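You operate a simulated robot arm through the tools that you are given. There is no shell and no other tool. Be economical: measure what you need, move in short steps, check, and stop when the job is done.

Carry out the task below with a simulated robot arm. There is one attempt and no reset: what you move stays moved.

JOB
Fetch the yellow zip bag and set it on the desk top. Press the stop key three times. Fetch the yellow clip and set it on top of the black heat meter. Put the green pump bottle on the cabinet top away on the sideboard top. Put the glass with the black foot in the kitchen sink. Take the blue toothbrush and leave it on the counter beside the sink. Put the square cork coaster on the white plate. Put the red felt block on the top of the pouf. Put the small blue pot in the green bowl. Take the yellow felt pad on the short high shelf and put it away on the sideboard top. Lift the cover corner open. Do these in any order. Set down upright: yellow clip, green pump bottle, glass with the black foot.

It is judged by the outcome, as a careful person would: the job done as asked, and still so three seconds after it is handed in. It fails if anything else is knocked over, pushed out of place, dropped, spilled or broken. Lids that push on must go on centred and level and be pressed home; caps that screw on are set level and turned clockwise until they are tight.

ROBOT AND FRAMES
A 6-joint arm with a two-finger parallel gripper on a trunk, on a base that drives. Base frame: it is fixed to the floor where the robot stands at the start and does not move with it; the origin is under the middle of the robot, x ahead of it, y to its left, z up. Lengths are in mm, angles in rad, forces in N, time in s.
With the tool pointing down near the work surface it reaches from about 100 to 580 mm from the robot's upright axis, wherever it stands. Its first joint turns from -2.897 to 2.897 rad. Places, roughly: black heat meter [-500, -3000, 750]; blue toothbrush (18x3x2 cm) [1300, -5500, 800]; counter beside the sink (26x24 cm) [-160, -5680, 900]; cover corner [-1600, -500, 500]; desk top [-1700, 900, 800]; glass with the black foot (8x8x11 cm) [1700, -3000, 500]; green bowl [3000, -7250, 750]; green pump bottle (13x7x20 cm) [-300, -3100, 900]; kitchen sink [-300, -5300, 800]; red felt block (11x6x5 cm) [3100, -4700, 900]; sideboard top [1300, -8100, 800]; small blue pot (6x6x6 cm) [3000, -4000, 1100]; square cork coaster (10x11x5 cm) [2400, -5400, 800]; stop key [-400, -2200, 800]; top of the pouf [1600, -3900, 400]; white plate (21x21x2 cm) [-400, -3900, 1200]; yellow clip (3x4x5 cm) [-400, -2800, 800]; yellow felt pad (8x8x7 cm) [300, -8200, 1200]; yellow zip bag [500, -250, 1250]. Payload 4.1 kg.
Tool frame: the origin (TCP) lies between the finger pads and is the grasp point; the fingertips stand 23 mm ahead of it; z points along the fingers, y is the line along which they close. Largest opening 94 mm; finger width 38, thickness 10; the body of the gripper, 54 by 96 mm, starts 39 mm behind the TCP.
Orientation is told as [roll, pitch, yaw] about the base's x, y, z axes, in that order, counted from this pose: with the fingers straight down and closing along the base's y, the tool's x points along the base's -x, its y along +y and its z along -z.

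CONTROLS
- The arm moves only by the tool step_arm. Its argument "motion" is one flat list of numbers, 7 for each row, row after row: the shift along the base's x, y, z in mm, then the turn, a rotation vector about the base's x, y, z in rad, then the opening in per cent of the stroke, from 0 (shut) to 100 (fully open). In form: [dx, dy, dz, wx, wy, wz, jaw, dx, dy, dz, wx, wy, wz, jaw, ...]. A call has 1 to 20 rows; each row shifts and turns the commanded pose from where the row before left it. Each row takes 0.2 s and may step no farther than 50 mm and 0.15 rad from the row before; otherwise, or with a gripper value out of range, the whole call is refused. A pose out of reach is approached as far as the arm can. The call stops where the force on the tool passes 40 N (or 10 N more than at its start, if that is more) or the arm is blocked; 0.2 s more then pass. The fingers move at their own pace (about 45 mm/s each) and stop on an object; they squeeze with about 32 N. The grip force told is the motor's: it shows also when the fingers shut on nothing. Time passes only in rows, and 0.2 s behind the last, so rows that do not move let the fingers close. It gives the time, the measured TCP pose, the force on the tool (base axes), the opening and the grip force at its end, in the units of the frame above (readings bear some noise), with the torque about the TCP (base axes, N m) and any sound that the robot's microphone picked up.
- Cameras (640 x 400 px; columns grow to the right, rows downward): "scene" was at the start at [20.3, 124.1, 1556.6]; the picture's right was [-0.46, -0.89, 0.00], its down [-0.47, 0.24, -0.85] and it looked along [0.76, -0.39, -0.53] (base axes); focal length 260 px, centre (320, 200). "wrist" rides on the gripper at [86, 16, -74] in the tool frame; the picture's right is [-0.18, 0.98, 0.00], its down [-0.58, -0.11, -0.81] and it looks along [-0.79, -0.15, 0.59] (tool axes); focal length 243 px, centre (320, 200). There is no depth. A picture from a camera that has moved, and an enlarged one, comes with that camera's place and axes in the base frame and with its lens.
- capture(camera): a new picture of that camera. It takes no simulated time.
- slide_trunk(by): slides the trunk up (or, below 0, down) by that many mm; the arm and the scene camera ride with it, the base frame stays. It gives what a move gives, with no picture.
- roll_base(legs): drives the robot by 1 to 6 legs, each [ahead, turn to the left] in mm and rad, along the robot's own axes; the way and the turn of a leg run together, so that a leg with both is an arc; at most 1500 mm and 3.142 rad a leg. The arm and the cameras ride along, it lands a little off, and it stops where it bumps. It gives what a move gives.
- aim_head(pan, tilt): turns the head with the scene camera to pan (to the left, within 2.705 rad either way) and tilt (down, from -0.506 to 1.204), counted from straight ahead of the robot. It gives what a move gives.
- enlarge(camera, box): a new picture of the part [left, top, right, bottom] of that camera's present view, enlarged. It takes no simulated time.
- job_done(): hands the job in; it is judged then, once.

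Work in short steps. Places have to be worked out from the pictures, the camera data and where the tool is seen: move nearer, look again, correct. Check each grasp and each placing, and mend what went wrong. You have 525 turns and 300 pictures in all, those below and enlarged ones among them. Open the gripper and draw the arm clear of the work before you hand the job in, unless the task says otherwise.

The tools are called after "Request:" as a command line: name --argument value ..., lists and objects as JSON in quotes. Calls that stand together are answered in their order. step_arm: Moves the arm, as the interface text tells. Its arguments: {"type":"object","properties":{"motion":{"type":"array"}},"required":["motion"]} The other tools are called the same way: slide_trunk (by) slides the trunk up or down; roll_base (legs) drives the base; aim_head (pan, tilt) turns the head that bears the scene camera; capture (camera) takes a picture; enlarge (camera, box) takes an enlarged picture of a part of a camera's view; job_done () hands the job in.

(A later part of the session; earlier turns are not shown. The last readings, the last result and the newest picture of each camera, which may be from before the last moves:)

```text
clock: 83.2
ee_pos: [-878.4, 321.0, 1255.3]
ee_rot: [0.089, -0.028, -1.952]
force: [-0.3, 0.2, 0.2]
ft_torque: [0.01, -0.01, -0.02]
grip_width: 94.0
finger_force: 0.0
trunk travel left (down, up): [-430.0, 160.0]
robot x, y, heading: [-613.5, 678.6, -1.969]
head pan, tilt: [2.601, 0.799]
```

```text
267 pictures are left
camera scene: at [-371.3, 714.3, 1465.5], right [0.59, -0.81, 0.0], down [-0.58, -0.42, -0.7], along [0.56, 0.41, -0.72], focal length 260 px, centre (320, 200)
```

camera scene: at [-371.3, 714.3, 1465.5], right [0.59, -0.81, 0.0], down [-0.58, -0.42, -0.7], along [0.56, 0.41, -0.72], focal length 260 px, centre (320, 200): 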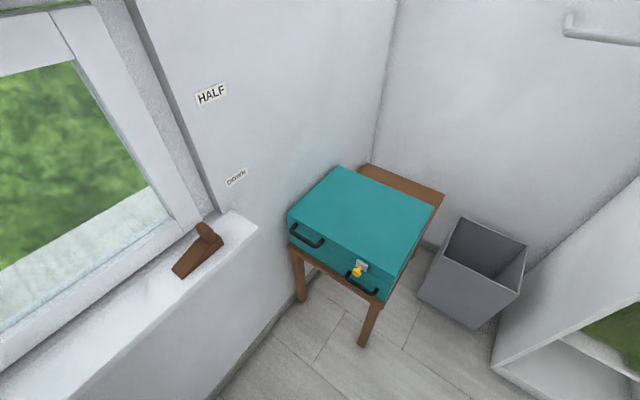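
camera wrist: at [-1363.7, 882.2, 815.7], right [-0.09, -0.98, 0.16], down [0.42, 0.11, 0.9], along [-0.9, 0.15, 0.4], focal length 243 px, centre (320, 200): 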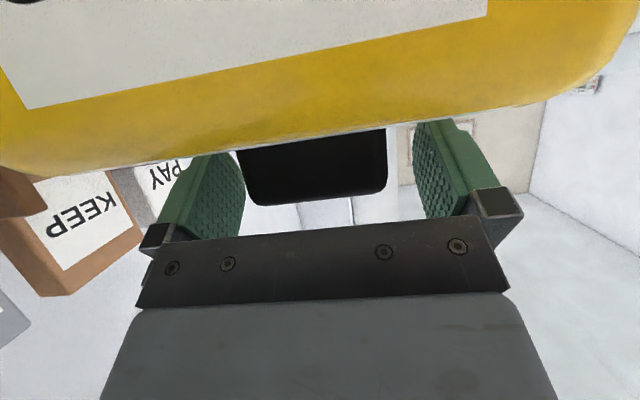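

All undisturbed. Continue to the foot of the bed.

Request:
roll_base --legs '[[0, 0.257], [1300, 0], [0, -1.43]]'

Request:
aim_head --pan 0.1 --tilt 0.7

Request:
capture --camera "scene"

```text
clock: 94.1
ee_pos: [-1223.5, -483.2, 1254.5]
ee_rot: [0.087, -0.027, 3.142]
force: [-0.3, 0.4, -0.5]
ft_torque: [-0.02, -0.01, 0.0]
grip_width: 93.9
finger_force: 0.1
trunk travel left (down, up): [-430.0, 160.0]
robot x, y, heading: [-790.1, -595.4, 3.125]
head pan, tilt: [2.601, 0.799]
```

```text
clock: 96.4
ee_pos: [-1222.8, -482.0, 1255.1]
ee_rot: [0.089, -0.027, 3.141]
force: [-0.5, 1.3, 0.6]
ft_torque: [0.0, -0.02, 0.02]
grip_width: 93.8
finger_force: 0.1
trunk travel left (down, up): [-430.0, 160.0]
robot x, y, heading: [-792.6, -594.7, 3.124]
head pan, tilt: [0.099, 0.7]
```

```text
266 pictures are left
camera scene: at [-819.7, -770.7, 1473.8], right [-0.08, 1.0, 0.0], down [0.64, 0.05, -0.76], along [-0.76, -0.06, -0.64], focal length 260 px, centre (320, 200)
```

scene: 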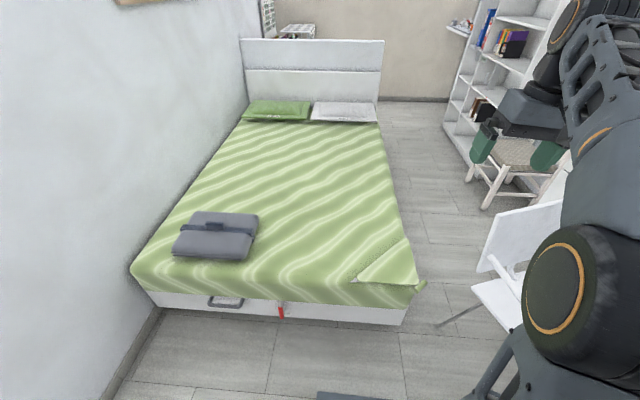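

Request:
enlarge --camera "scene" --box '[330, 220, 450, 320]'

Request:
capture --camera "wrist"

```text
4.00 times, centred on (390, 270) of scene
camera zoom: at [-819.7, -770.7, 1473.8], right [-0.08, 1.0, 0.0], down [0.64, 0.05, -0.76], along [-0.76, -0.06, -0.64], focal length 1040 px, centre (40, -80)
```

zoom: 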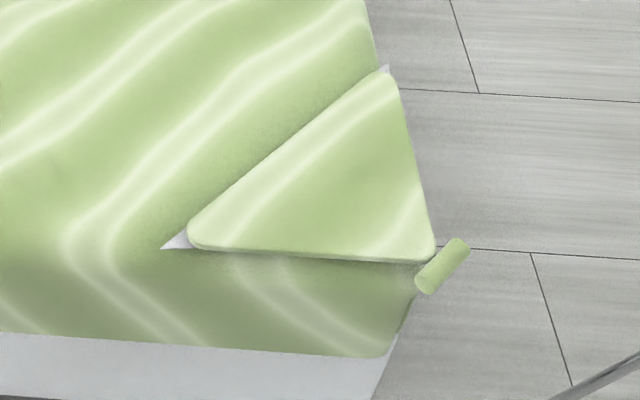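

```text
264 pictures are left
camera wrist: at [-1134.4, -492.4, 1327.6], right [-0.18, -0.98, 0.09], down [-0.56, 0.18, 0.81], along [-0.81, 0.1, -0.58], focal length 243 px, centre (320, 200)
```

wrist: 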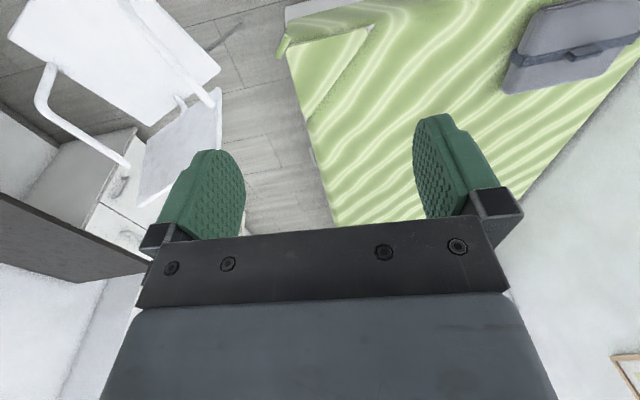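

The cover corner is a triangular flap hinged on its diagonal with a rod handle at about (-1460,-390,483), parallel to the hinge. I'll grip the rod along its axis from the foot side; first move the base.

Request:
roll_base --legs '[[0, 0.57], [315, 0], [0, -1.195]]'

Request:
step_arm --motion '[0, 0, 0, 0, 0, 0, 100]'

```text
clock: 103.1
ee_pos: [-1354.8, -429.8, 1255.3]
ee_rot: [0.088, -0.028, 2.546]
force: [0.2, -0.3, -0.7]
ft_torque: [-0.01, -0.03, -0.02]
grip_width: 94.1
finger_force: 0.0
trunk travel left (down, up): [-430.0, 160.0]
robot x, y, heading: [-1060.8, -764.0, 2.523]
head pan, tilt: [0.099, 0.7]
```

```text
clock: 103.5
ee_pos: [-1354.9, -429.5, 1254.3]
ee_rot: [0.087, -0.028, 2.548]
force: [-0.5, -0.1, -0.4]
ft_torque: [-0.03, 0.03, 0.03]
grip_width: 94.0
finger_force: 0.0
trunk travel left (down, up): [-430.0, 160.0]
robot x, y, heading: [-1061.7, -764.3, 2.525]
head pan, tilt: [0.099, 0.7]
```

Rotate the tool so that it points along the rod (-0.716,0.70,0), jaws closing vertically, at height.

Request:
step_arm --motion '[0, -3, 0, 0.1114, 0.0113, 0.0719, 100, 0, -3, 0, 0.1114, 0.0113, 0.0719, 100, 0, -3, 0, 0.1114, 0.0113, 0.0719, 100, 0, -3, 0, 0.1114, 0.0113, 0.0719, 100, 0, -3, 0, 0.1114, 0.0113, 0.0719, 100, 0, -3, 0, 0.1114, 0.0113, 0.0719, 100, 0, -3, 0, 0.1114, 0.0113, 0.0719, 100, 0, -3, 0, 0.1114, 0.0113, 0.0719, 100, 0, -3, 0, 0.1114, 0.0113, 0.0719, 100, 0, -3, 0, 0.1114, 0.0113, 0.0719, 100, 0, -3, 0, 0.1114, 0.0113, 0.0719, 100, 0, -3, 0, 0.1114, 0.0113, 0.0719, 100, 0, -3, 0, 0.1114, 0.0113, 0.0719, 100, 0, -3, 0, 0.1114, 0.0113, 0.0719, 100, 0, -3, 0, 0.1114, 0.0113, 0.0719, 100]'

Request:
capture --camera "scene"

Request:
capture --camera "wrist"

```text
clock: 106.7
ee_pos: [-1364.2, -470.1, 1243.4]
ee_rot: [-1.379, -0.053, -2.351]
force: [-0.4, -0.1, -0.5]
ft_torque: [0.04, 0.0, 0.01]
grip_width: 94.2
finger_force: 0.1
out of reach, approached as far as the arm can: row 15
trunk travel left (down, up): [-430.0, 160.0]
robot x, y, heading: [-1061.5, -762.6, 2.532]
head pan, tilt: [0.099, 0.7]
```

```text
263 pictures are left
camera scene: at [-1182.1, -893.5, 1474.9], right [0.49, 0.87, 0.0], down [0.56, -0.32, -0.77], along [-0.67, 0.38, -0.64], focal length 260 px, centre (320, 200)
```

scene: 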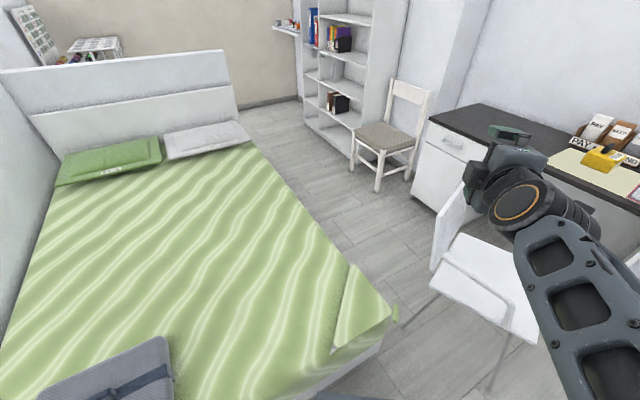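

```text
262 pictures are left
camera wrist: at [-1248.9, -461.7, 1236.7], right [-0.03, -0.3, -0.95], down [0.15, -0.94, 0.29], along [-0.99, -0.13, 0.07], focal length 243 px, centre (320, 200)
```

wrist: 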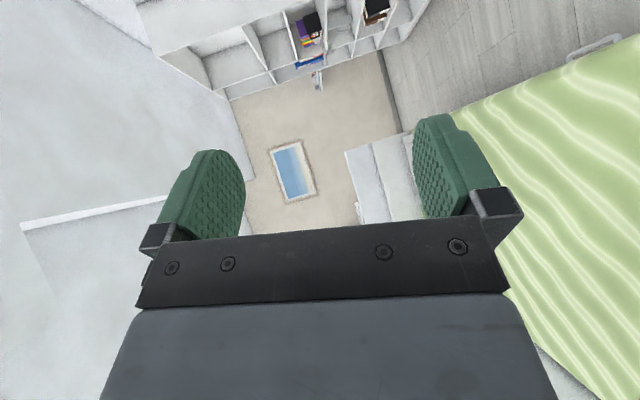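

Lower the trunk fully, then look.

Request:
slide_trunk --by -430

Request:
step_arm --motion '[0, 0, -25, -0.04, 0, 0, 100, 0, 0, -25, -0.04, 0, 0, 100, 0, 0, -25, -0.04, 0, 0, 100, 0, 0, -25, -0.04, 0, 0, 100, 0, 0, -25, 0, 0, 0, 100, 0, 0, -25, 0, 0, 0, 100]'

Request:
capture --camera "scene"

Request:
capture --camera "wrist"

```text
refused: -430 is not a number from -400 to 400
```

```text
clock: 108.3
ee_pos: [-1347.3, -484.4, 1117.9]
ee_rot: [-1.185, -0.169, -2.385]
force: [-0.5, 0.6, -0.6]
ft_torque: [0.01, 0.02, 0.02]
grip_width: 94.3
finger_force: 0.0
out of reach, approached as far as the arm can: row 3, 4, 5, 6
trunk travel left (down, up): [-430.0, 160.0]
robot x, y, heading: [-1056.6, -763.6, 2.525]
head pan, tilt: [0.099, 0.7]
stopped in row 6: the arm was blocked; the commanded pose is now the measured one
```

```text
261 pictures are left
camera scene: at [-1182.3, -893.3, 1472.7], right [0.49, 0.87, 0.0], down [0.56, -0.32, -0.76], along [-0.67, 0.38, -0.64], focal length 260 px, centre (320, 200)
```

scene: 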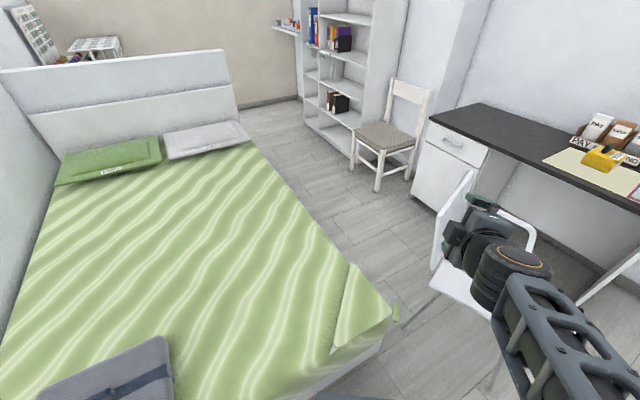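

```text
260 pictures are left
camera wrist: at [-1233.0, -478.4, 1116.4], right [0.01, -0.5, -0.87], down [0.12, -0.86, 0.5], along [-0.99, -0.11, 0.05], focal length 243 px, centre (320, 200)
```

wrist: 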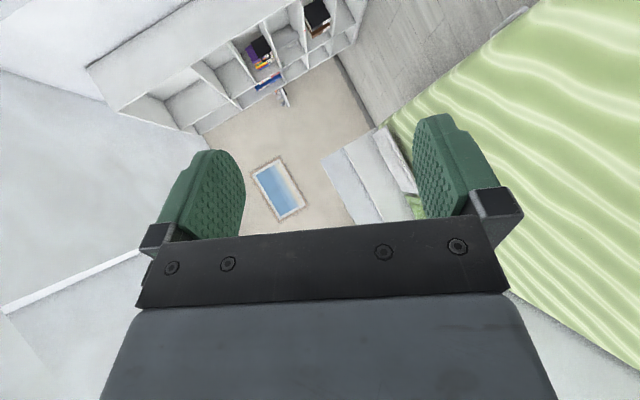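

The wrist was too close to the robot axis. Lower the trunk, back up a little, then extend while restoring the orientation.

Request:
roll_base --legs '[[-60, 0]]'

Request:
step_arm --motion '[-18, 30, 0, 0, 0, 0, 100, -18, 35, 0, 0, 0, 0, 100, -18, 35, 0, 0.078, 0.03, -0.005, 100, -18, 35, 0, 0.078, 0.03, -0.005, 100, -18, 35, 0, 0.078, 0.03, -0.005, 100, 0, 30, 0, 0.078, 0.03, -0.005, 100, 0, 0, 0, 0.078, 0.03, -0.005, 100]'

Request:
slide_trunk --by -400

Request:
capture --camera "scene"

```text
clock: 109.2
ee_pos: [-1298.4, -519.3, 1120.3]
ee_rot: [-1.191, -0.169, -2.383]
force: [-0.4, 0.5, -0.1]
ft_torque: [0.02, -0.01, 0.0]
grip_width: 94.0
finger_force: 0.1
trunk travel left (down, up): [-430.0, 160.0]
robot x, y, heading: [-1011.6, -800.2, 2.525]
head pan, tilt: [0.099, 0.7]
```

```text
clock: 110.8
ee_pos: [-1395.0, -338.0, 1345.9]
ee_rot: [-1.558, -0.006, -2.377]
force: [0.8, 1.1, -0.1]
ft_torque: [0.02, 0.0, -0.01]
grip_width: 93.8
finger_force: 0.0
out of reach, approached as far as the arm can: row 1, 2, 3, 4, 5, 6, 7
trunk travel left (down, up): [-430.0, 160.0]
robot x, y, heading: [-1010.7, -803.2, 2.531]
head pan, tilt: [0.099, 0.7]
```

```text
clock: 114.7
ee_pos: [-1394.8, -338.2, 946.7]
ee_rot: [-1.554, -0.009, -2.379]
force: [-0.4, -0.3, 0.2]
ft_torque: [-0.01, 0.0, 0.01]
grip_width: 93.8
finger_force: 0.1
trunk travel left (down, up): [-30.0, 560.0]
robot x, y, heading: [-1010.3, -797.8, 2.526]
head pan, tilt: [0.099, 0.7]
```

```text
259 pictures are left
camera scene: at [-1132.8, -928.2, 1073.8], right [0.49, 0.87, 0.0], down [0.56, -0.32, -0.76], along [-0.67, 0.38, -0.64], focal length 260 px, centre (320, 200)
```

scene: 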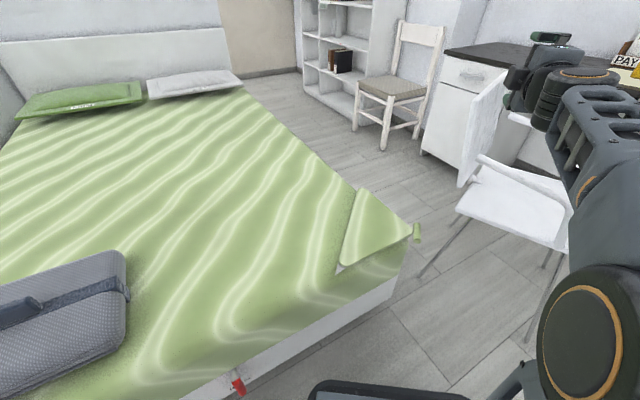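

A low horizontal tool is not reachable. Instead I'll push the rod up with closed fingers, tool tilted 45° down from the robot's front. Return the tool to the natural 45° pose first.

Request:
step_arm --motion '[0, 0, 0, -0.1257, 0.0415, -0.0388, 100, 0, 0, 0, -0.1257, 0.0415, -0.0388, 100, 0, 0, 0, -0.1257, 0.0415, -0.0388, 100, 0, 0, 0, -0.1257, 0.0415, -0.0388, 100, 0, 0, 0, -0.1257, 0.0415, -0.0388, 100, 0, 0, 0, -0.1257, 0.0415, -0.0388, 100, 0, 0, 0, -0.1257, 0.0415, -0.0388, 0, 0, 0, 0, -0.1257, 0.0415, -0.0388, 0, 0, 0, 0, -0.1257, 0.0415, -0.0388, 0, 0, 0, 0, -0.1257, 0.0415, -0.0388, 0, 0, 0, 0, -0.1257, 0.0415, -0.0388, 0, 0, 0, 0, -0.1257, 0.0415, -0.0388, 0]'

```text
clock: 117.3
ee_pos: [-1395.0, -338.1, 947.4]
ee_rot: [-0.045, -0.809, 2.583]
force: [0.1, -0.5, -0.2]
ft_torque: [-0.01, -0.01, 0.03]
grip_width: 0.0
finger_force: 31.6
out of reach, approached as far as the arm can: row 1
trunk travel left (down, up): [-30.0, 560.0]
robot x, y, heading: [-1010.8, -799.1, 2.53]
head pan, tilt: [0.099, 0.7]
```

Request:
step_arm --motion '[26, -19, 0, 0, 0, 0, 0, 26, -19, 0, 0, 0, 0, 0, 26, -19, 0, 0, 0, 0, 0, 26, -19, 0, 0, 0, 0, 0]'

Request:
roll_base --legs '[[0, -1.12], [385, 0], [0, 1.73]]'

Request:
aim_head --pan 0.1 --tilt 0.6

Request:
capture --camera "scene"

Request:
capture --camera "wrist"

```text
clock: 118.3
ee_pos: [-1291.9, -414.7, 949.1]
ee_rot: [-0.05, -0.806, 2.586]
force: [-1.0, 0.8, 0.4]
ft_torque: [-0.01, -0.01, 0.0]
grip_width: 0.0
finger_force: 32.4
trunk travel left (down, up): [-30.0, 560.0]
robot x, y, heading: [-1013.1, -800.0, 2.527]
head pan, tilt: [0.099, 0.7]
```

```text
clock: 127.7
ee_pos: [-1395.6, -257.5, 949.0]
ee_rot: [-0.05, -0.807, -3.092]
force: [-0.9, 0.2, -0.1]
ft_torque: [-0.02, 0.03, 0.02]
grip_width: 0.0
finger_force: 32.2
trunk travel left (down, up): [-30.0, 560.0]
robot x, y, heading: [-952.8, -411.7, 3.138]
head pan, tilt: [0.099, 0.7]
```

```text
clock: 128.4
ee_pos: [-1396.2, -257.3, 949.5]
ee_rot: [-0.048, -0.808, -3.093]
force: [-0.3, 0.3, -0.4]
ft_torque: [-0.01, -0.01, -0.03]
grip_width: 0.2
finger_force: 32.6
trunk travel left (down, up): [-30.0, 560.0]
robot x, y, heading: [-947.1, -415.6, 3.127]
head pan, tilt: [0.099, 0.6]
```

```text
258 pictures are left
camera scene: at [-977.5, -590.2, 1082.4], right [-0.09, 1.0, 0.0], down [0.56, 0.05, -0.82], along [-0.82, -0.08, -0.57], focal length 260 px, centre (320, 200)
```

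scene: 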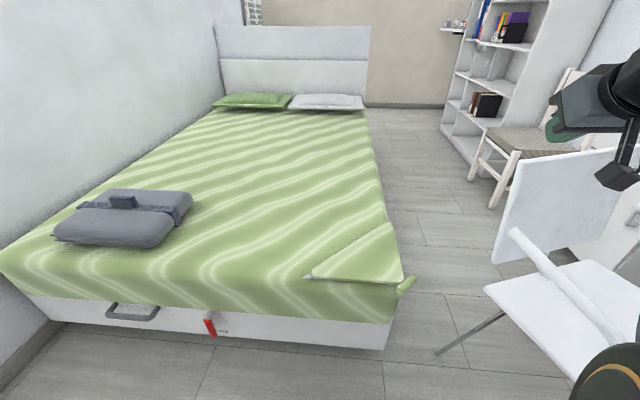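

```text
257 pictures are left
camera wrist: at [-1282.3, -271.3, 936.9], right [-0.11, -0.99, 0.1], down [0.18, 0.08, 0.98], along [-0.98, 0.13, 0.17], focal length 243 px, centre (320, 200)
```

wrist: 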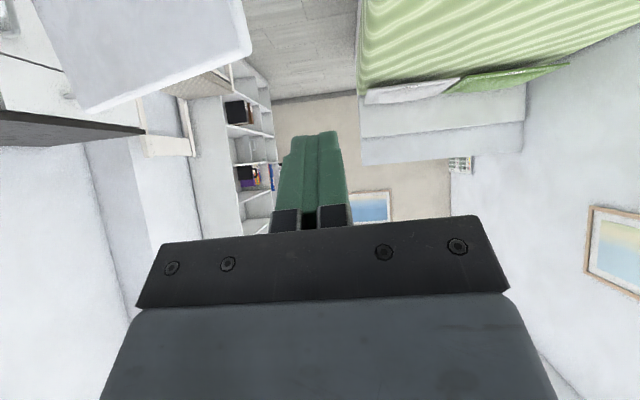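

Request:
enlarge --camera "scene" --box '[300, 220, 460, 360]'

```text
2.86 times, centred on (380, 290) of scene
camera zoom: at [-977.5, -590.2, 1082.4], right [-0.09, 1.0, 0.0], down [0.56, 0.05, -0.82], along [-0.82, -0.08, -0.57], focal length 743 px, centre (149, -57)
```

zoom: 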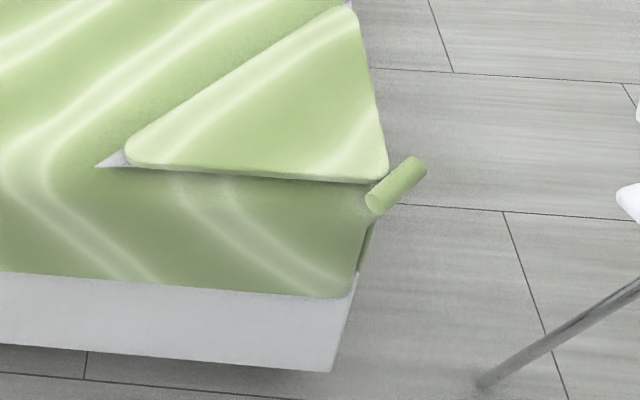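

Rod at about (-1445,-400,500). Move to a point outside and below it: first back and down.

Request:
step_arm --motion '[20, -40, 0, 0, 0, 0, 0, 20, -40, 0, 0, 0, 0, 0, 20, -35, -20, 0, 0, 0, 0, 10, -28, -40, 0, 0, 0, 0, 0, 0, -40, 0, 0, 0, 0, 0, 0, -40, 0, 0, 0, 0, 0, 0, -40, 0, 0, 0, 0, 0, 0, -40, 0, 0, 0, 0, 0, 0, -40, 0, 0, 0, 0, 0, 0, -40, 0, 0, 0, 0]'

Request:
capture --camera "scene"

```text
clock: 130.6
ee_pos: [-1331.3, -399.5, 645.8]
ee_rot: [-0.047, -0.794, -3.092]
force: [-0.2, -0.1, -0.3]
ft_torque: [-0.02, 0.01, -0.01]
grip_width: 0.1
finger_force: 32.0
trunk travel left (down, up): [-30.0, 560.0]
robot x, y, heading: [-948.3, -413.6, 3.129]
head pan, tilt: [0.099, 0.6]
```

```text
255 pictures are left
camera scene: at [-983.8, -589.7, 1085.2], right [-0.09, 1.0, 0.0], down [0.57, 0.05, -0.82], along [-0.82, -0.08, -0.57], focal length 260 px, centre (320, 200)
```

scene: 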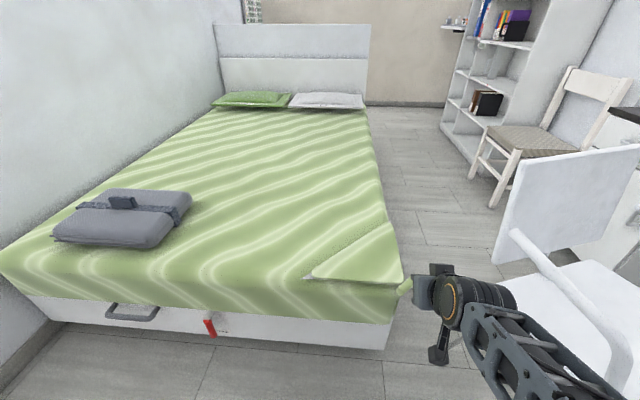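

Request:
step_arm --motion '[0, 0, -40, 0, 0, 0, 0, 0, 0, -40, 0, 0, 0, 0, 0, 0, -40, 0, 0, 0, 0, 0, 0, -40, 0, 0, 0, 0]'

Request:
capture --camera "scene"

Request:
capture --camera "wrist"

```text
clock: 131.6
ee_pos: [-1368.8, -400.6, 588.7]
ee_rot: [-0.044, -0.811, -3.089]
force: [-0.7, -0.4, -0.6]
ft_torque: [0.0, 0.02, 0.02]
grip_width: 0.0
finger_force: 32.0
out of reach, approached as far as the arm can: row 1, 2, 3, 4
trunk travel left (down, up): [-30.0, 560.0]
robot x, y, heading: [-948.2, -414.9, 3.137]
head pan, tilt: [0.099, 0.6]
```

```text
254 pictures are left
camera scene: at [-977.5, -590.2, 1082.5], right [-0.09, 1.0, 0.0], down [0.56, 0.05, -0.83], along [-0.82, -0.08, -0.56], focal length 260 px, centre (320, 200)
```

scene: 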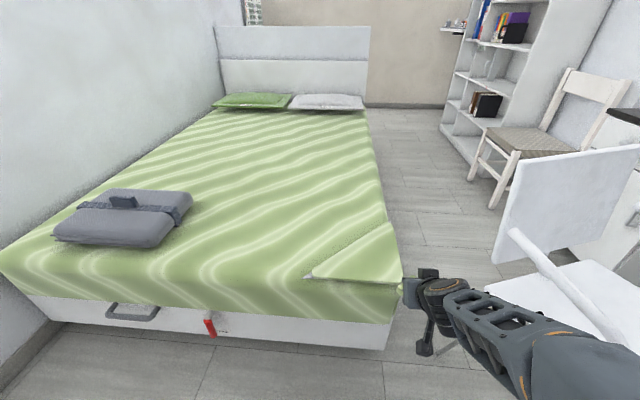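

```text
253 pictures are left
camera wrist: at [-1254.6, -413.5, 576.1], right [-0.11, -0.99, 0.1], down [0.18, 0.08, 0.98], along [-0.98, 0.12, 0.17], focal length 243 px, centre (320, 200)
```

wrist: 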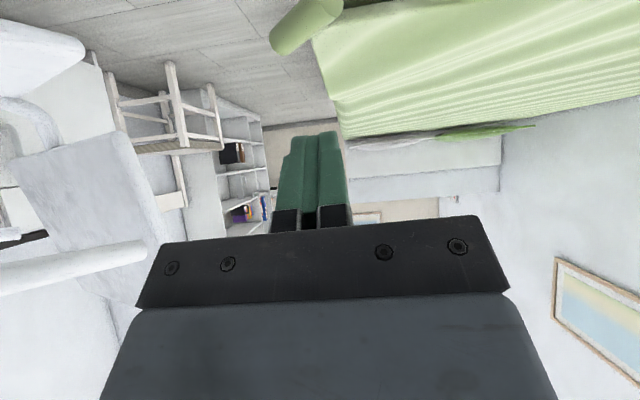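

Too close for that tilt. Raise slightly, back the base 140 mm, lower trunk the rest.

Request:
step_arm --motion '[0, 0, 50, 0, 0, 0, 0, 0, 0, 50, 0, 0, 0, 0]'

Request:
roll_base --legs '[[-150, 0]]'

Request:
slide_trunk --by -30

```text
clock: 132.2
ee_pos: [-1368.1, -400.9, 690.1]
ee_rot: [-0.049, -0.808, -3.091]
force: [-0.2, -0.6, 0.3]
ft_torque: [0.01, 0.0, 0.0]
grip_width: 0.0
finger_force: 31.6
trunk travel left (down, up): [-30.0, 560.0]
robot x, y, heading: [-951.4, -413.2, 3.133]
head pan, tilt: [0.099, 0.6]
```

```text
clock: 133.6
ee_pos: [-1216.2, -403.5, 689.7]
ee_rot: [-0.048, -0.808, -3.091]
force: [0.0, -0.1, 0.4]
ft_torque: [0.02, 0.04, -0.02]
grip_width: 0.0
finger_force: 31.6
trunk travel left (down, up): [-30.0, 560.0]
robot x, y, heading: [-796.3, -419.1, 3.137]
head pan, tilt: [0.099, 0.6]
```

```text
clock: 134.3
ee_pos: [-1216.7, -402.8, 660.1]
ee_rot: [-0.051, -0.809, -3.089]
force: [0.3, -0.2, 0.0]
ft_torque: [-0.02, 0.0, -0.01]
grip_width: 0.2
finger_force: 32.0
trunk travel left (down, up): [0.0, 590.0]
robot x, y, heading: [-796.6, -413.8, 3.138]
head pan, tilt: [0.099, 0.6]
```

Request:
step_arm --motion '[-40, 2, 0, 0, 0, 0, 0, -40, 2, 0, 0, 0, 0, 0, -40, 3, 0, 0, 0, 0, 0, -30, 3, -30, 0, 0, 0, 0, 0, 0, -40, 0, 0, 0, 0, 0, 0, -40, 0, 0, 0, 0, 0, 0, -40, 0, 0, 0, 0, 0, 0, -40, 0, 0, 0, 0, 0, 0, -30, 0, 0, 0, 0]'

Request:
capture --camera "scene"

Request:
capture --camera "wrist"

```text
clock: 136.3
ee_pos: [-1365.5, -389.3, 475.2]
ee_rot: [-0.125, -0.794, -2.952]
force: [-0.7, 2.4, 0.6]
ft_torque: [-0.15, -0.06, -0.09]
grip_width: 0.1
finger_force: 31.3
out of reach, approached as far as the arm can: row 7, 8, 9
trunk travel left (down, up): [0.0, 590.0]
robot x, y, heading: [-796.3, -418.4, 3.135]
head pan, tilt: [0.099, 0.6]
```

```text
252 pictures are left
camera scene: at [-826.1, -591.4, 1052.5], right [-0.09, 1.0, 0.0], down [0.56, 0.05, -0.83], along [-0.82, -0.08, -0.56], focal length 260 px, centre (320, 200)
```

scene: 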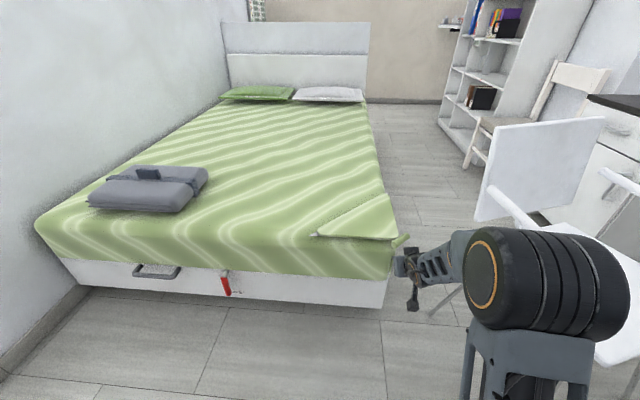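

```text
251 pictures are left
camera wrist: at [-1250.6, -392.1, 462.8], right [-0.03, -1.0, 0.05], down [0.17, 0.04, 0.98], along [-0.99, 0.04, 0.17], focal length 243 px, centre (320, 200)
```

wrist: 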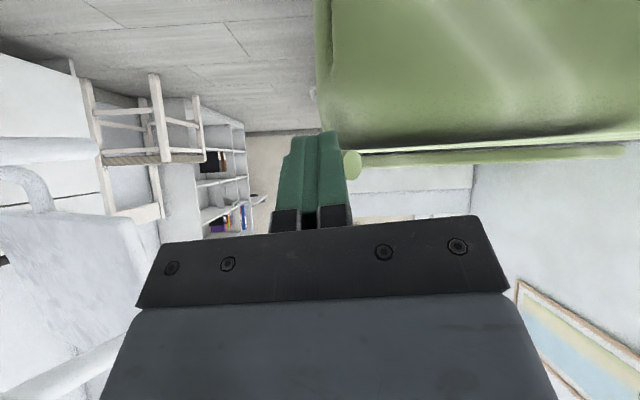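

Slightly more stand-off should allow lower. Raise, back up 90 mm, re-extend lower.

Request:
step_arm --motion '[0, 0, 40, 0, 0, -0.07, 0, 0, 0, 40, 0, 0, -0.07, 0]'

Request:
roll_base --legs '[[-90, 0]]'

Request:
step_arm --motion '[-30, 0, 0, 0, 0, 0, 0, -30, 0, 0, 0, 0, 0, 0, -30, 0, 0, 0, 0, 0, 0, 0, 0, -30, 0, 0, 0, 0, 0, 0, -30, 0, 0, 0, 0, 0, 0, -30, 0, 0, 0, 0, 0, 0, -20, 0, 0, 0, 0]'

Request:
capture --camera "wrist"

```text
clock: 136.9
ee_pos: [-1360.7, -361.9, 552.7]
ee_rot: [-0.05, -0.807, 3.056]
force: [0.5, 0.8, -0.3]
ft_torque: [-0.02, -0.02, 0.0]
grip_width: 0.2
finger_force: 31.8
out of reach, approached as far as the arm can: row 1
trunk travel left (down, up): [0.0, 590.0]
robot x, y, heading: [-794.8, -415.9, 3.135]
head pan, tilt: [0.099, 0.6]
```

```text
clock: 138.0
ee_pos: [-1272.6, -362.9, 553.3]
ee_rot: [-0.049, -0.807, 3.057]
force: [-0.3, 0.6, 0.5]
ft_torque: [-0.01, 0.01, 0.01]
grip_width: 0.1
finger_force: 31.6
trunk travel left (down, up): [0.0, 590.0]
robot x, y, heading: [-709.1, -412.7, 3.133]
head pan, tilt: [0.099, 0.6]
```

```text
clock: 139.6
ee_pos: [-1362.5, -363.5, 442.0]
ee_rot: [-0.041, -0.806, 3.044]
force: [-0.6, -0.1, 0.0]
ft_torque: [-0.02, -0.01, 0.04]
grip_width: 0.0
finger_force: 32.1
trunk travel left (down, up): [0.0, 590.0]
robot x, y, heading: [-707.9, -416.1, 3.134]
head pan, tilt: [0.099, 0.6]
```

```text
250 pictures are left
camera wrist: at [-1252.3, -392.6, 430.9], right [-0.25, -0.96, 0.1], down [0.19, 0.06, 0.98], along [-0.95, 0.27, 0.17], focal length 243 px, centre (320, 200)
```

wrist: 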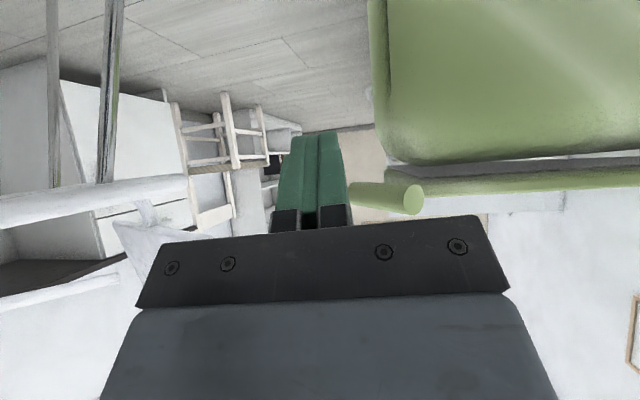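

Rod spans (-1442,-409) to (-1470,-362) at z≈470. Slide in underneath it.

Request:
step_arm --motion '[-15, -3, -3, 0, 0, 0, 0, -15, -3, 0, 0, 0, 0, 0, -15, -3, 0, 0, 0, 0, 0, -15, -3, 0, 0, 0, 0, 0, -10, 0, 0, 0, 0, 0, 0]'

Request:
capture --camera "wrist"

Request:
enlarge --camera "scene" --box '[340, 180, 500, 320]'

```text
clock: 140.8
ee_pos: [-1431.9, -375.3, 439.3]
ee_rot: [-0.051, -0.808, 3.058]
force: [-0.2, 0.1, -0.5]
ft_torque: [-0.01, 0.0, -0.06]
grip_width: 0.0
finger_force: 32.0
trunk travel left (down, up): [0.0, 590.0]
robot x, y, heading: [-709.5, -412.7, 3.133]
head pan, tilt: [0.099, 0.6]
```

```text
249 pictures are left
camera wrist: at [-1321.3, -403.5, 427.8], right [-0.25, -0.96, 0.1], down [0.19, 0.05, 0.98], along [-0.95, 0.26, 0.17], focal length 243 px, centre (320, 200)
```

wrist: 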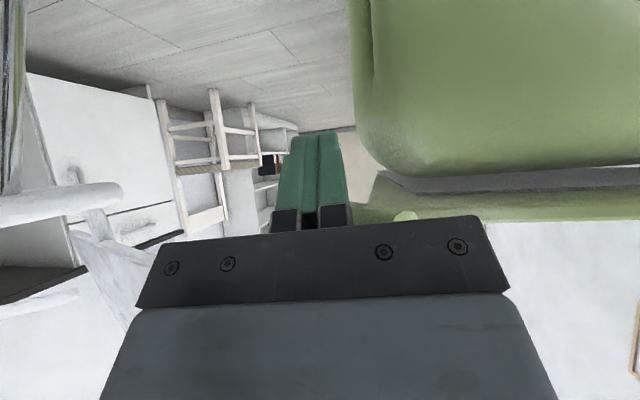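

```text
2.86 times, centred on (420, 250) of scene
camera zoom: at [-737.1, -592.0, 1052.4], right [-0.09, 1.0, 0.0], down [0.56, 0.05, -0.83], along [-0.82, -0.08, -0.56], focal length 743 px, centre (34, 57)
```

zoom: 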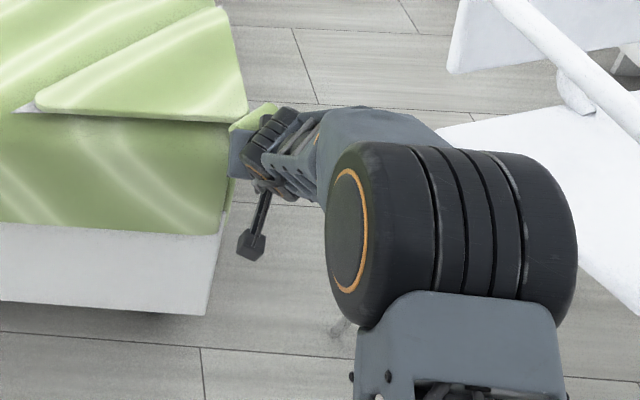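

Fingers are under the rod. Lift in small steps, watching the force.

Request:
step_arm --motion '[-8, 0, 8, 0, 0, 0, 0, 0, 0, 10, 0, 0, 0, 0, 0, 0, 10, 0, 0, 0, 0, 0, 0, 10, 0, 0, 0, 0]'

Request:
enlarge --camera "scene" --box '[320, 160, 480, 300]'

```text
clock: 141.8
ee_pos: [-1439.8, -373.8, 478.0]
ee_rot: [-0.049, -0.809, 3.054]
force: [4.1, 3.2, -0.8]
ft_torque: [-0.07, 0.05, 0.01]
grip_width: 0.0
finger_force: 31.6
trunk travel left (down, up): [0.0, 590.0]
robot x, y, heading: [-707.3, -417.8, 3.134]
head pan, tilt: [0.099, 0.6]
```

```text
2.86 times, centred on (400, 230) of scene
camera zoom: at [-737.0, -591.9, 1052.5], right [-0.09, 1.0, 0.0], down [0.56, 0.05, -0.83], along [-0.82, -0.08, -0.56], focal length 743 px, centre (91, 114)
```

zoom: 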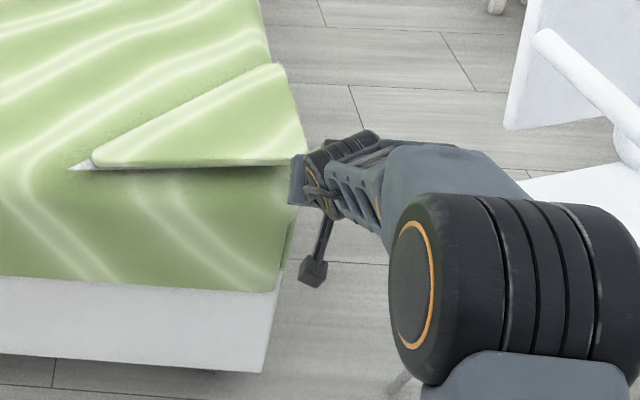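

The flap is rising. Follow the arc.

Request:
step_arm --motion '[-2, -2, 20, 0, 0, 0, 0, -4, -4, 19, 0, 0, 0, 0, -5, -5, 19, 0, 0, 0, 0, -6, -6, 18, 0, 0, 0, 0, -7, -7, 17, 0, 0, 0, 0, -9, -9, 16, 0, 0, 0, 0]'

Request:
enlarge --camera "scene" --box '[300, 130, 480, 290]'

```text
clock: 143.3
ee_pos: [-1472.5, -407.0, 589.6]
ee_rot: [-0.052, -0.817, 3.052]
force: [0.3, -0.8, -1.3]
ft_torque: [0.02, 0.04, 0.0]
grip_width: 0.0
finger_force: 31.9
trunk travel left (down, up): [0.0, 590.0]
robot x, y, heading: [-708.6, -415.0, 3.131]
head pan, tilt: [0.099, 0.6]
stopped in row 6: the force on the tool passed its limit (the readings are from after the stop); the commanded pose is now the measured one
```

```text
2.50 times, centred on (390, 210) of scene
camera zoom: at [-737.6, -591.6, 1052.2], right [-0.09, 1.0, 0.0], down [0.56, 0.05, -0.83], along [-0.82, -0.07, -0.56], focal length 650 px, centre (145, 175)
```

zoom: 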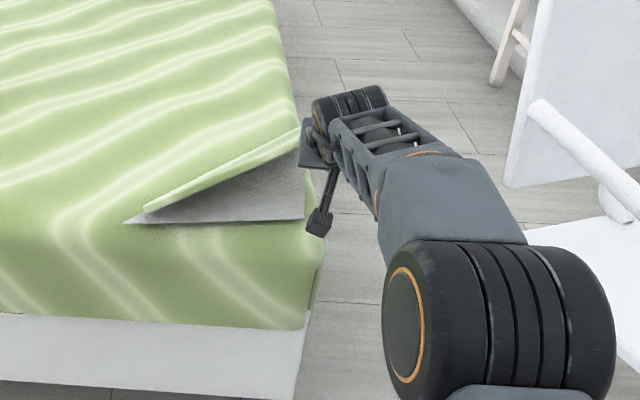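

Request:
capture --camera "wrist"

```text
245 pictures are left
camera wrist: at [-1362.0, -436.2, 577.4], right [-0.25, -0.96, 0.1], down [0.2, 0.05, 0.98], along [-0.95, 0.26, 0.18], focal length 243 px, centre (320, 200)
```

wrist: 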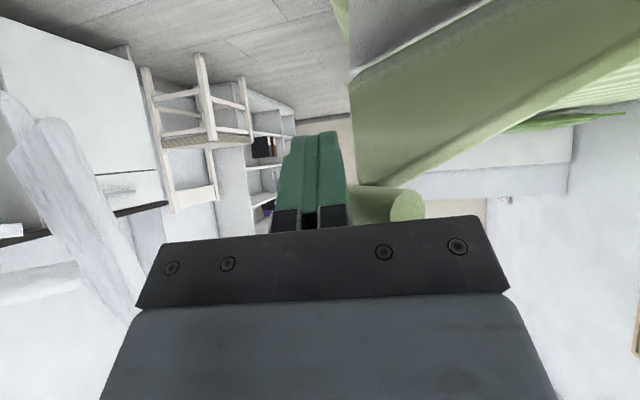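

Rod still rests on the fingers. Continue with more inward motion.

Request:
step_arm --motion '[-9, -9, 12, 0, 0, 0, 0, -10, -10, 12, 0, 0, 0, 0, -10, -10, 11, 0, 0, 0, 0, -11, -11, 10, 0, 0, 0, 0]'

Request:
enlarge --camera "scene" --box '[280, 90, 480, 250]'

```text
clock: 144.3
ee_pos: [-1506.0, -450.1, 631.5]
ee_rot: [-0.061, -0.822, 3.055]
force: [0.2, 0.9, -0.4]
ft_torque: [-0.01, -0.01, 0.02]
grip_width: 0.1
finger_force: 32.2
out of reach, approached as far as the arm can: row 4
trunk travel left (down, up): [0.0, 590.0]
robot x, y, heading: [-710.4, -416.8, 3.136]
head pan, tilt: [0.099, 0.6]
```

```text
2.50 times, centred on (380, 170) of scene
camera zoom: at [-737.6, -591.8, 1052.4], right [-0.09, 1.0, 0.0], down [0.56, 0.05, -0.83], along [-0.82, -0.07, -0.56], focal length 650 px, centre (170, 275)
```

zoom: 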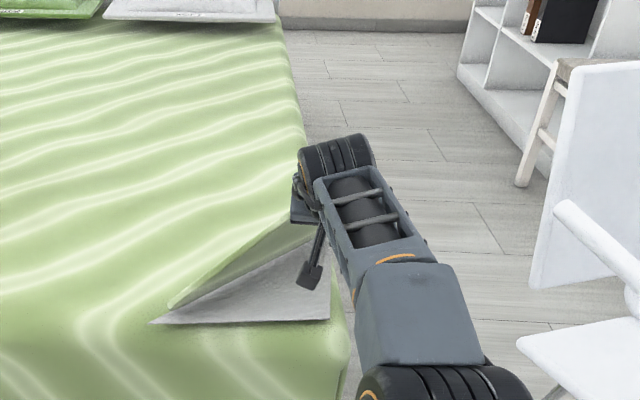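

Arm is near its reach; the remaining motion is mostly inward, so I alternate small base advances (-x) with arm moves in -y.

Request:
step_arm --motion '[0, -10, 3, 0, 0, 0, 0, 0, -10, 3, 0, 0, 0, 0]'

Request:
roll_base --legs '[[45, 0]]'

Request:
step_arm --motion '[0, -10, 3, 0, 0, 0, 0, 0, -12, 3, 0, 0, 0, 0, 0, -12, 2, 0, 0, 0, 0]'

Request:
enlarge --camera "scene" --box '[240, 90, 440, 250]'

```text
clock: 144.9
ee_pos: [-1506.7, -471.0, 638.4]
ee_rot: [-0.053, -0.815, 3.052]
force: [-0.6, 0.2, -0.8]
ft_torque: [0.0, 0.0, 0.01]
grip_width: 0.1
finger_force: 32.2
trunk travel left (down, up): [0.0, 590.0]
robot x, y, heading: [-707.0, -414.9, 3.133]
head pan, tilt: [0.099, 0.6]
```

```text
clock: 145.9
ee_pos: [-1550.0, -482.1, 645.9]
ee_rot: [-0.047, -0.829, 3.063]
force: [3.0, -1.0, 4.1]
ft_torque: [-0.11, 0.1, 0.11]
grip_width: 0.0
finger_force: 31.9
trunk travel left (down, up): [0.0, 590.0]
robot x, y, heading: [-751.2, -415.4, 3.136]
head pan, tilt: [0.099, 0.6]
stopped in leg 1: the force on the tool passed its limit (the readings are from after the stop); the commanded pose is now the measured one
```

```text
clock: 146.7
ee_pos: [-1549.4, -514.6, 652.5]
ee_rot: [-0.05, -0.828, 3.062]
force: [0.4, 0.1, 0.3]
ft_torque: [-0.02, 0.0, 0.01]
grip_width: 0.0
finger_force: 32.2
trunk travel left (down, up): [0.0, 590.0]
robot x, y, heading: [-749.2, -412.9, 3.144]
head pan, tilt: [0.099, 0.6]
```

```text
2.50 times, centred on (340, 170) of scene
camera zoom: at [-779.8, -591.7, 1052.4], right [-0.1, 1.0, 0.0], down [0.56, 0.06, -0.83], along [-0.82, -0.08, -0.56], focal length 650 px, centre (270, 275)
```

zoom: 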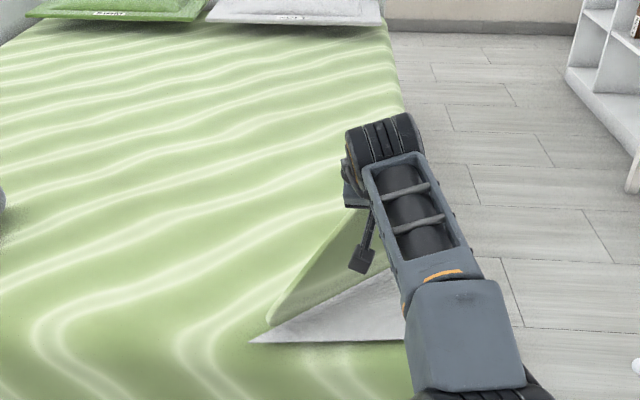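

Flap about upright. Continue the same.

Request:
roll_base --legs '[[30, 0]]'

Request:
step_arm --motion '[0, -12, 0, 0, 0, 0, 0, 0, -12, 0, 0, 0, 0, 0, 0, -12, 0, 0, 0, 0, 0]'

Request:
roll_base --legs '[[30, 0]]'

Request:
enlarge --camera "scene" --box '[240, 90, 440, 250]'

```text
clock: 147.6
ee_pos: [-1579.0, -514.5, 652.8]
ee_rot: [-0.046, -0.827, 3.064]
force: [0.3, 0.1, 0.1]
ft_torque: [0.08, 0.0, -0.02]
grip_width: 0.0
finger_force: 32.7
trunk travel left (down, up): [0.0, 590.0]
robot x, y, heading: [-784.7, -413.7, 3.142]
head pan, tilt: [0.099, 0.6]
```

```text
clock: 148.4
ee_pos: [-1574.1, -548.7, 651.0]
ee_rot: [-0.047, -0.827, 3.063]
force: [0.3, 0.0, -0.1]
ft_torque: [-0.01, 0.01, 0.01]
grip_width: 0.1
finger_force: 32.0
out of reach, approached as far as the arm can: row 2
trunk travel left (down, up): [0.0, 590.0]
robot x, y, heading: [-779.3, -412.7, 3.139]
head pan, tilt: [0.099, 0.6]
```

```text
clock: 149.2
ee_pos: [-1604.6, -549.8, 650.6]
ee_rot: [-0.047, -0.828, 3.065]
force: [0.2, -0.5, -0.2]
ft_torque: [0.03, 0.02, 0.04]
grip_width: 0.1
finger_force: 32.0
trunk travel left (down, up): [0.0, 590.0]
robot x, y, heading: [-814.2, -413.0, 3.147]
head pan, tilt: [0.099, 0.6]
```

```text
2.50 times, centred on (340, 170) of scene
camera zoom: at [-840.4, -591.7, 1052.4], right [-0.1, 1.0, 0.0], down [0.56, 0.06, -0.83], along [-0.82, -0.08, -0.56], focal length 650 px, centre (270, 275)
```

zoom: 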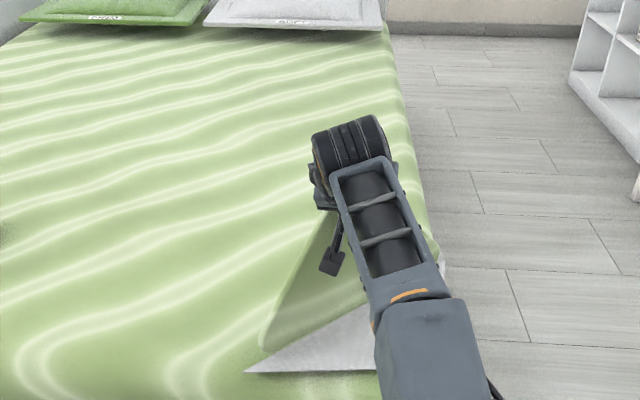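

Request:
roll_base --legs '[[40, 0]]'

Request:
step_arm --motion '[0, -15, 0, 0, 0, 0, 0, 0, -15, 0, 0, 0, 0, 0, 0, -15, 0, 0, 0, 0, 0, 0, -15, 0, 0, 0, 0, 0]'

Request:
enlarge --camera "scene" --box '[220, 90, 420, 250]'

Request:
capture --camera "wrist"

```text
clock: 150.1
ee_pos: [-1644.9, -550.6, 650.9]
ee_rot: [-0.047, -0.827, 3.066]
force: [0.2, -0.6, 0.2]
ft_torque: [0.01, 0.0, 0.04]
grip_width: 0.0
finger_force: 32.3
trunk travel left (down, up): [0.0, 590.0]
robot x, y, heading: [-853.6, -413.0, -3.133]
head pan, tilt: [0.099, 0.6]
```

```text
clock: 151.1
ee_pos: [-1629.1, -607.1, 645.0]
ee_rot: [-0.05, -0.826, 3.065]
force: [0.4, 0.7, 0.1]
ft_torque: [0.05, -0.02, -0.02]
grip_width: 0.1
finger_force: 32.3
out of reach, approached as far as the arm can: row 1, 3
trunk travel left (down, up): [0.0, 590.0]
robot x, y, heading: [-851.5, -414.6, -3.139]
head pan, tilt: [0.099, 0.6]
```

```text
2.50 times, centred on (320, 170) of scene
camera zoom: at [-880.2, -591.7, 1052.4], right [-0.1, 0.99, 0.0], down [0.56, 0.06, -0.83], along [-0.82, -0.08, -0.56], focal length 650 px, centre (320, 275)
```

zoom: 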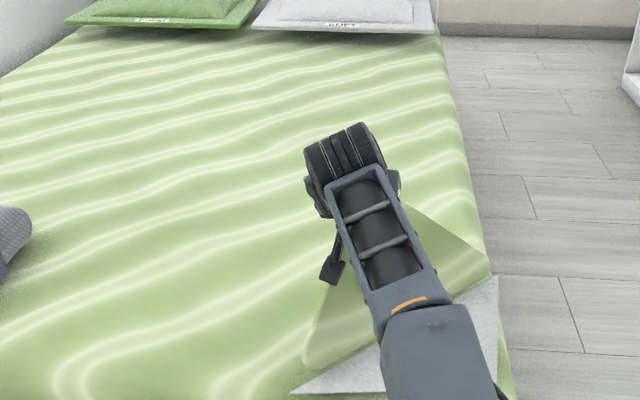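

```text
240 pictures are left
camera wrist: at [-1517.9, -634.8, 630.9], right [-0.23, -0.97, 0.1], down [0.21, 0.05, 0.98], along [-0.95, 0.25, 0.19], focal length 243 px, centre (320, 200)
```

wrist: 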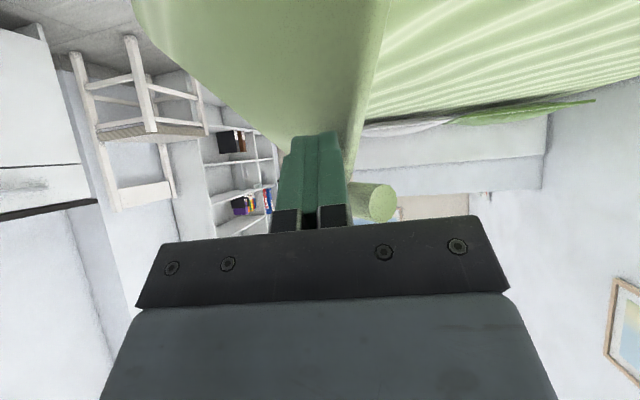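

Flap is past vertical. Push it a bit further over.

Request:
roll_base --legs '[[50, 0]]'

Request:
step_arm --motion '[0, -15, -8, 0, 0, 0, 0, 0, -15, -8, 0, 0, 0, 0, 0, -15, -8, 0, 0, 0, 0, 0, -15, -8, 0, 0, 0, 0]'

Request:
roll_base --legs '[[40, 0]]'

Request:
enlarge --camera "scene" --box '[220, 90, 420, 250]'

```text
clock: 152.0
ee_pos: [-1678.2, -607.0, 644.6]
ee_rot: [-0.047, -0.827, 3.066]
force: [0.4, -0.2, 0.3]
ft_torque: [0.01, -0.04, -0.01]
grip_width: 0.2
finger_force: 32.0
trunk travel left (down, up): [0.0, 590.0]
robot x, y, heading: [-903.1, -413.4, -3.142]
head pan, tilt: [0.099, 0.6]
```

```text
clock: 152.8
ee_pos: [-1672.8, -630.9, 630.1]
ee_rot: [-0.058, -0.843, 3.051]
force: [17.0, 12.3, 8.0]
ft_torque: [0.29, -0.43, 0.03]
grip_width: 0.0
finger_force: 32.4
out of reach, approached as far as the arm can: row 1, 3
trunk travel left (down, up): [0.0, 590.0]
robot x, y, heading: [-902.6, -416.6, 3.13]
head pan, tilt: [0.099, 0.6]
stopped in row 3: the force on the tool passed its limit (the readings are from after the stop); the commanded pose is now the measured one
```

```text
clock: 153.5
ee_pos: [-1675.4, -631.1, 631.9]
ee_rot: [-0.063, -0.837, 3.054]
force: [16.6, 4.9, 5.4]
ft_torque: [0.1, -0.46, 0.09]
grip_width: 0.0
finger_force: 32.0
trunk travel left (down, up): [0.0, 590.0]
robot x, y, heading: [-909.8, -415.9, 3.129]
head pan, tilt: [0.099, 0.6]
stopped in leg 1: the force on the tool passed its limit (the readings are from after the stop); the commanded pose is now the measured one
```

```text
2.50 times, centred on (320, 170) of scene
camera zoom: at [-933.8, -590.9, 1052.4], right [-0.09, 1.0, 0.0], down [0.56, 0.05, -0.83], along [-0.82, -0.07, -0.56], focal length 650 px, centre (320, 275)
```

zoom: 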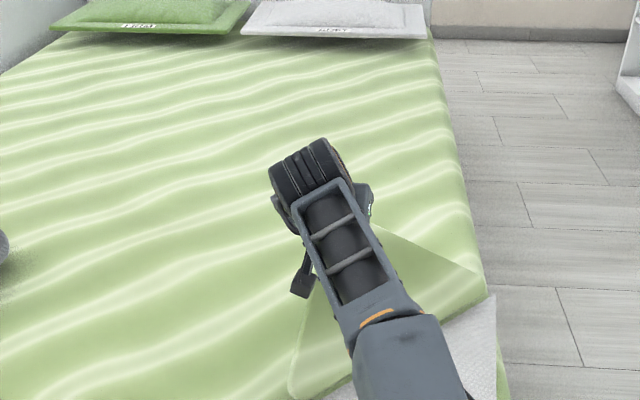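

The flap has reached its stop (~120°). Back off along +n and check that it stays.

Request:
step_arm --motion '[10, 10, 0, 0, 0, 0, 0, 20, 20, 0, 0, 0, 0, 0, 30, 25, 0, 0, 0, 0, 0, 30, 25, 10, 0, 0, 0, 0, 30, 20, 30, 0, 0, 0, 0, 0, 0, 40, 0, 0, 0, 0, 0, 0, 40, 0, 0, 0, 0]'

Request:
capture --camera "scene"

```text
clock: 155.1
ee_pos: [-1642.3, -564.8, 764.1]
ee_rot: [-0.063, -0.833, 3.054]
force: [0.2, -0.4, -0.6]
ft_torque: [-0.02, 0.03, -0.03]
grip_width: 0.0
finger_force: 32.0
out of reach, approached as far as the arm can: row 1, 2, 3, 4, 5, 6, 7
trunk travel left (down, up): [0.0, 590.0]
robot x, y, heading: [-904.2, -414.3, 3.126]
head pan, tilt: [0.099, 0.6]
```

```text
238 pictures are left
camera scene: at [-935.6, -591.4, 1052.3], right [-0.09, 1.0, 0.0], down [0.56, 0.05, -0.82], along [-0.82, -0.07, -0.57], focal length 260 px, centre (320, 200)
```

scene: 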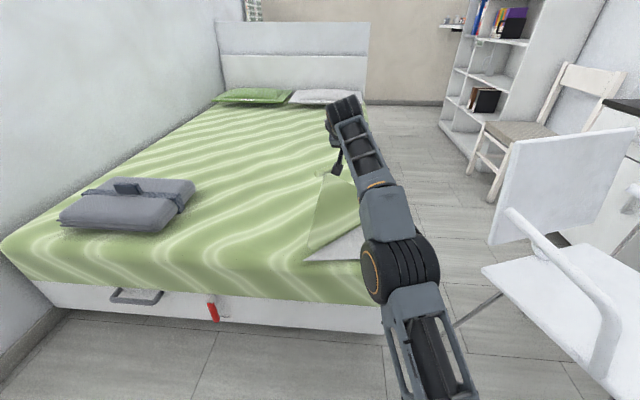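

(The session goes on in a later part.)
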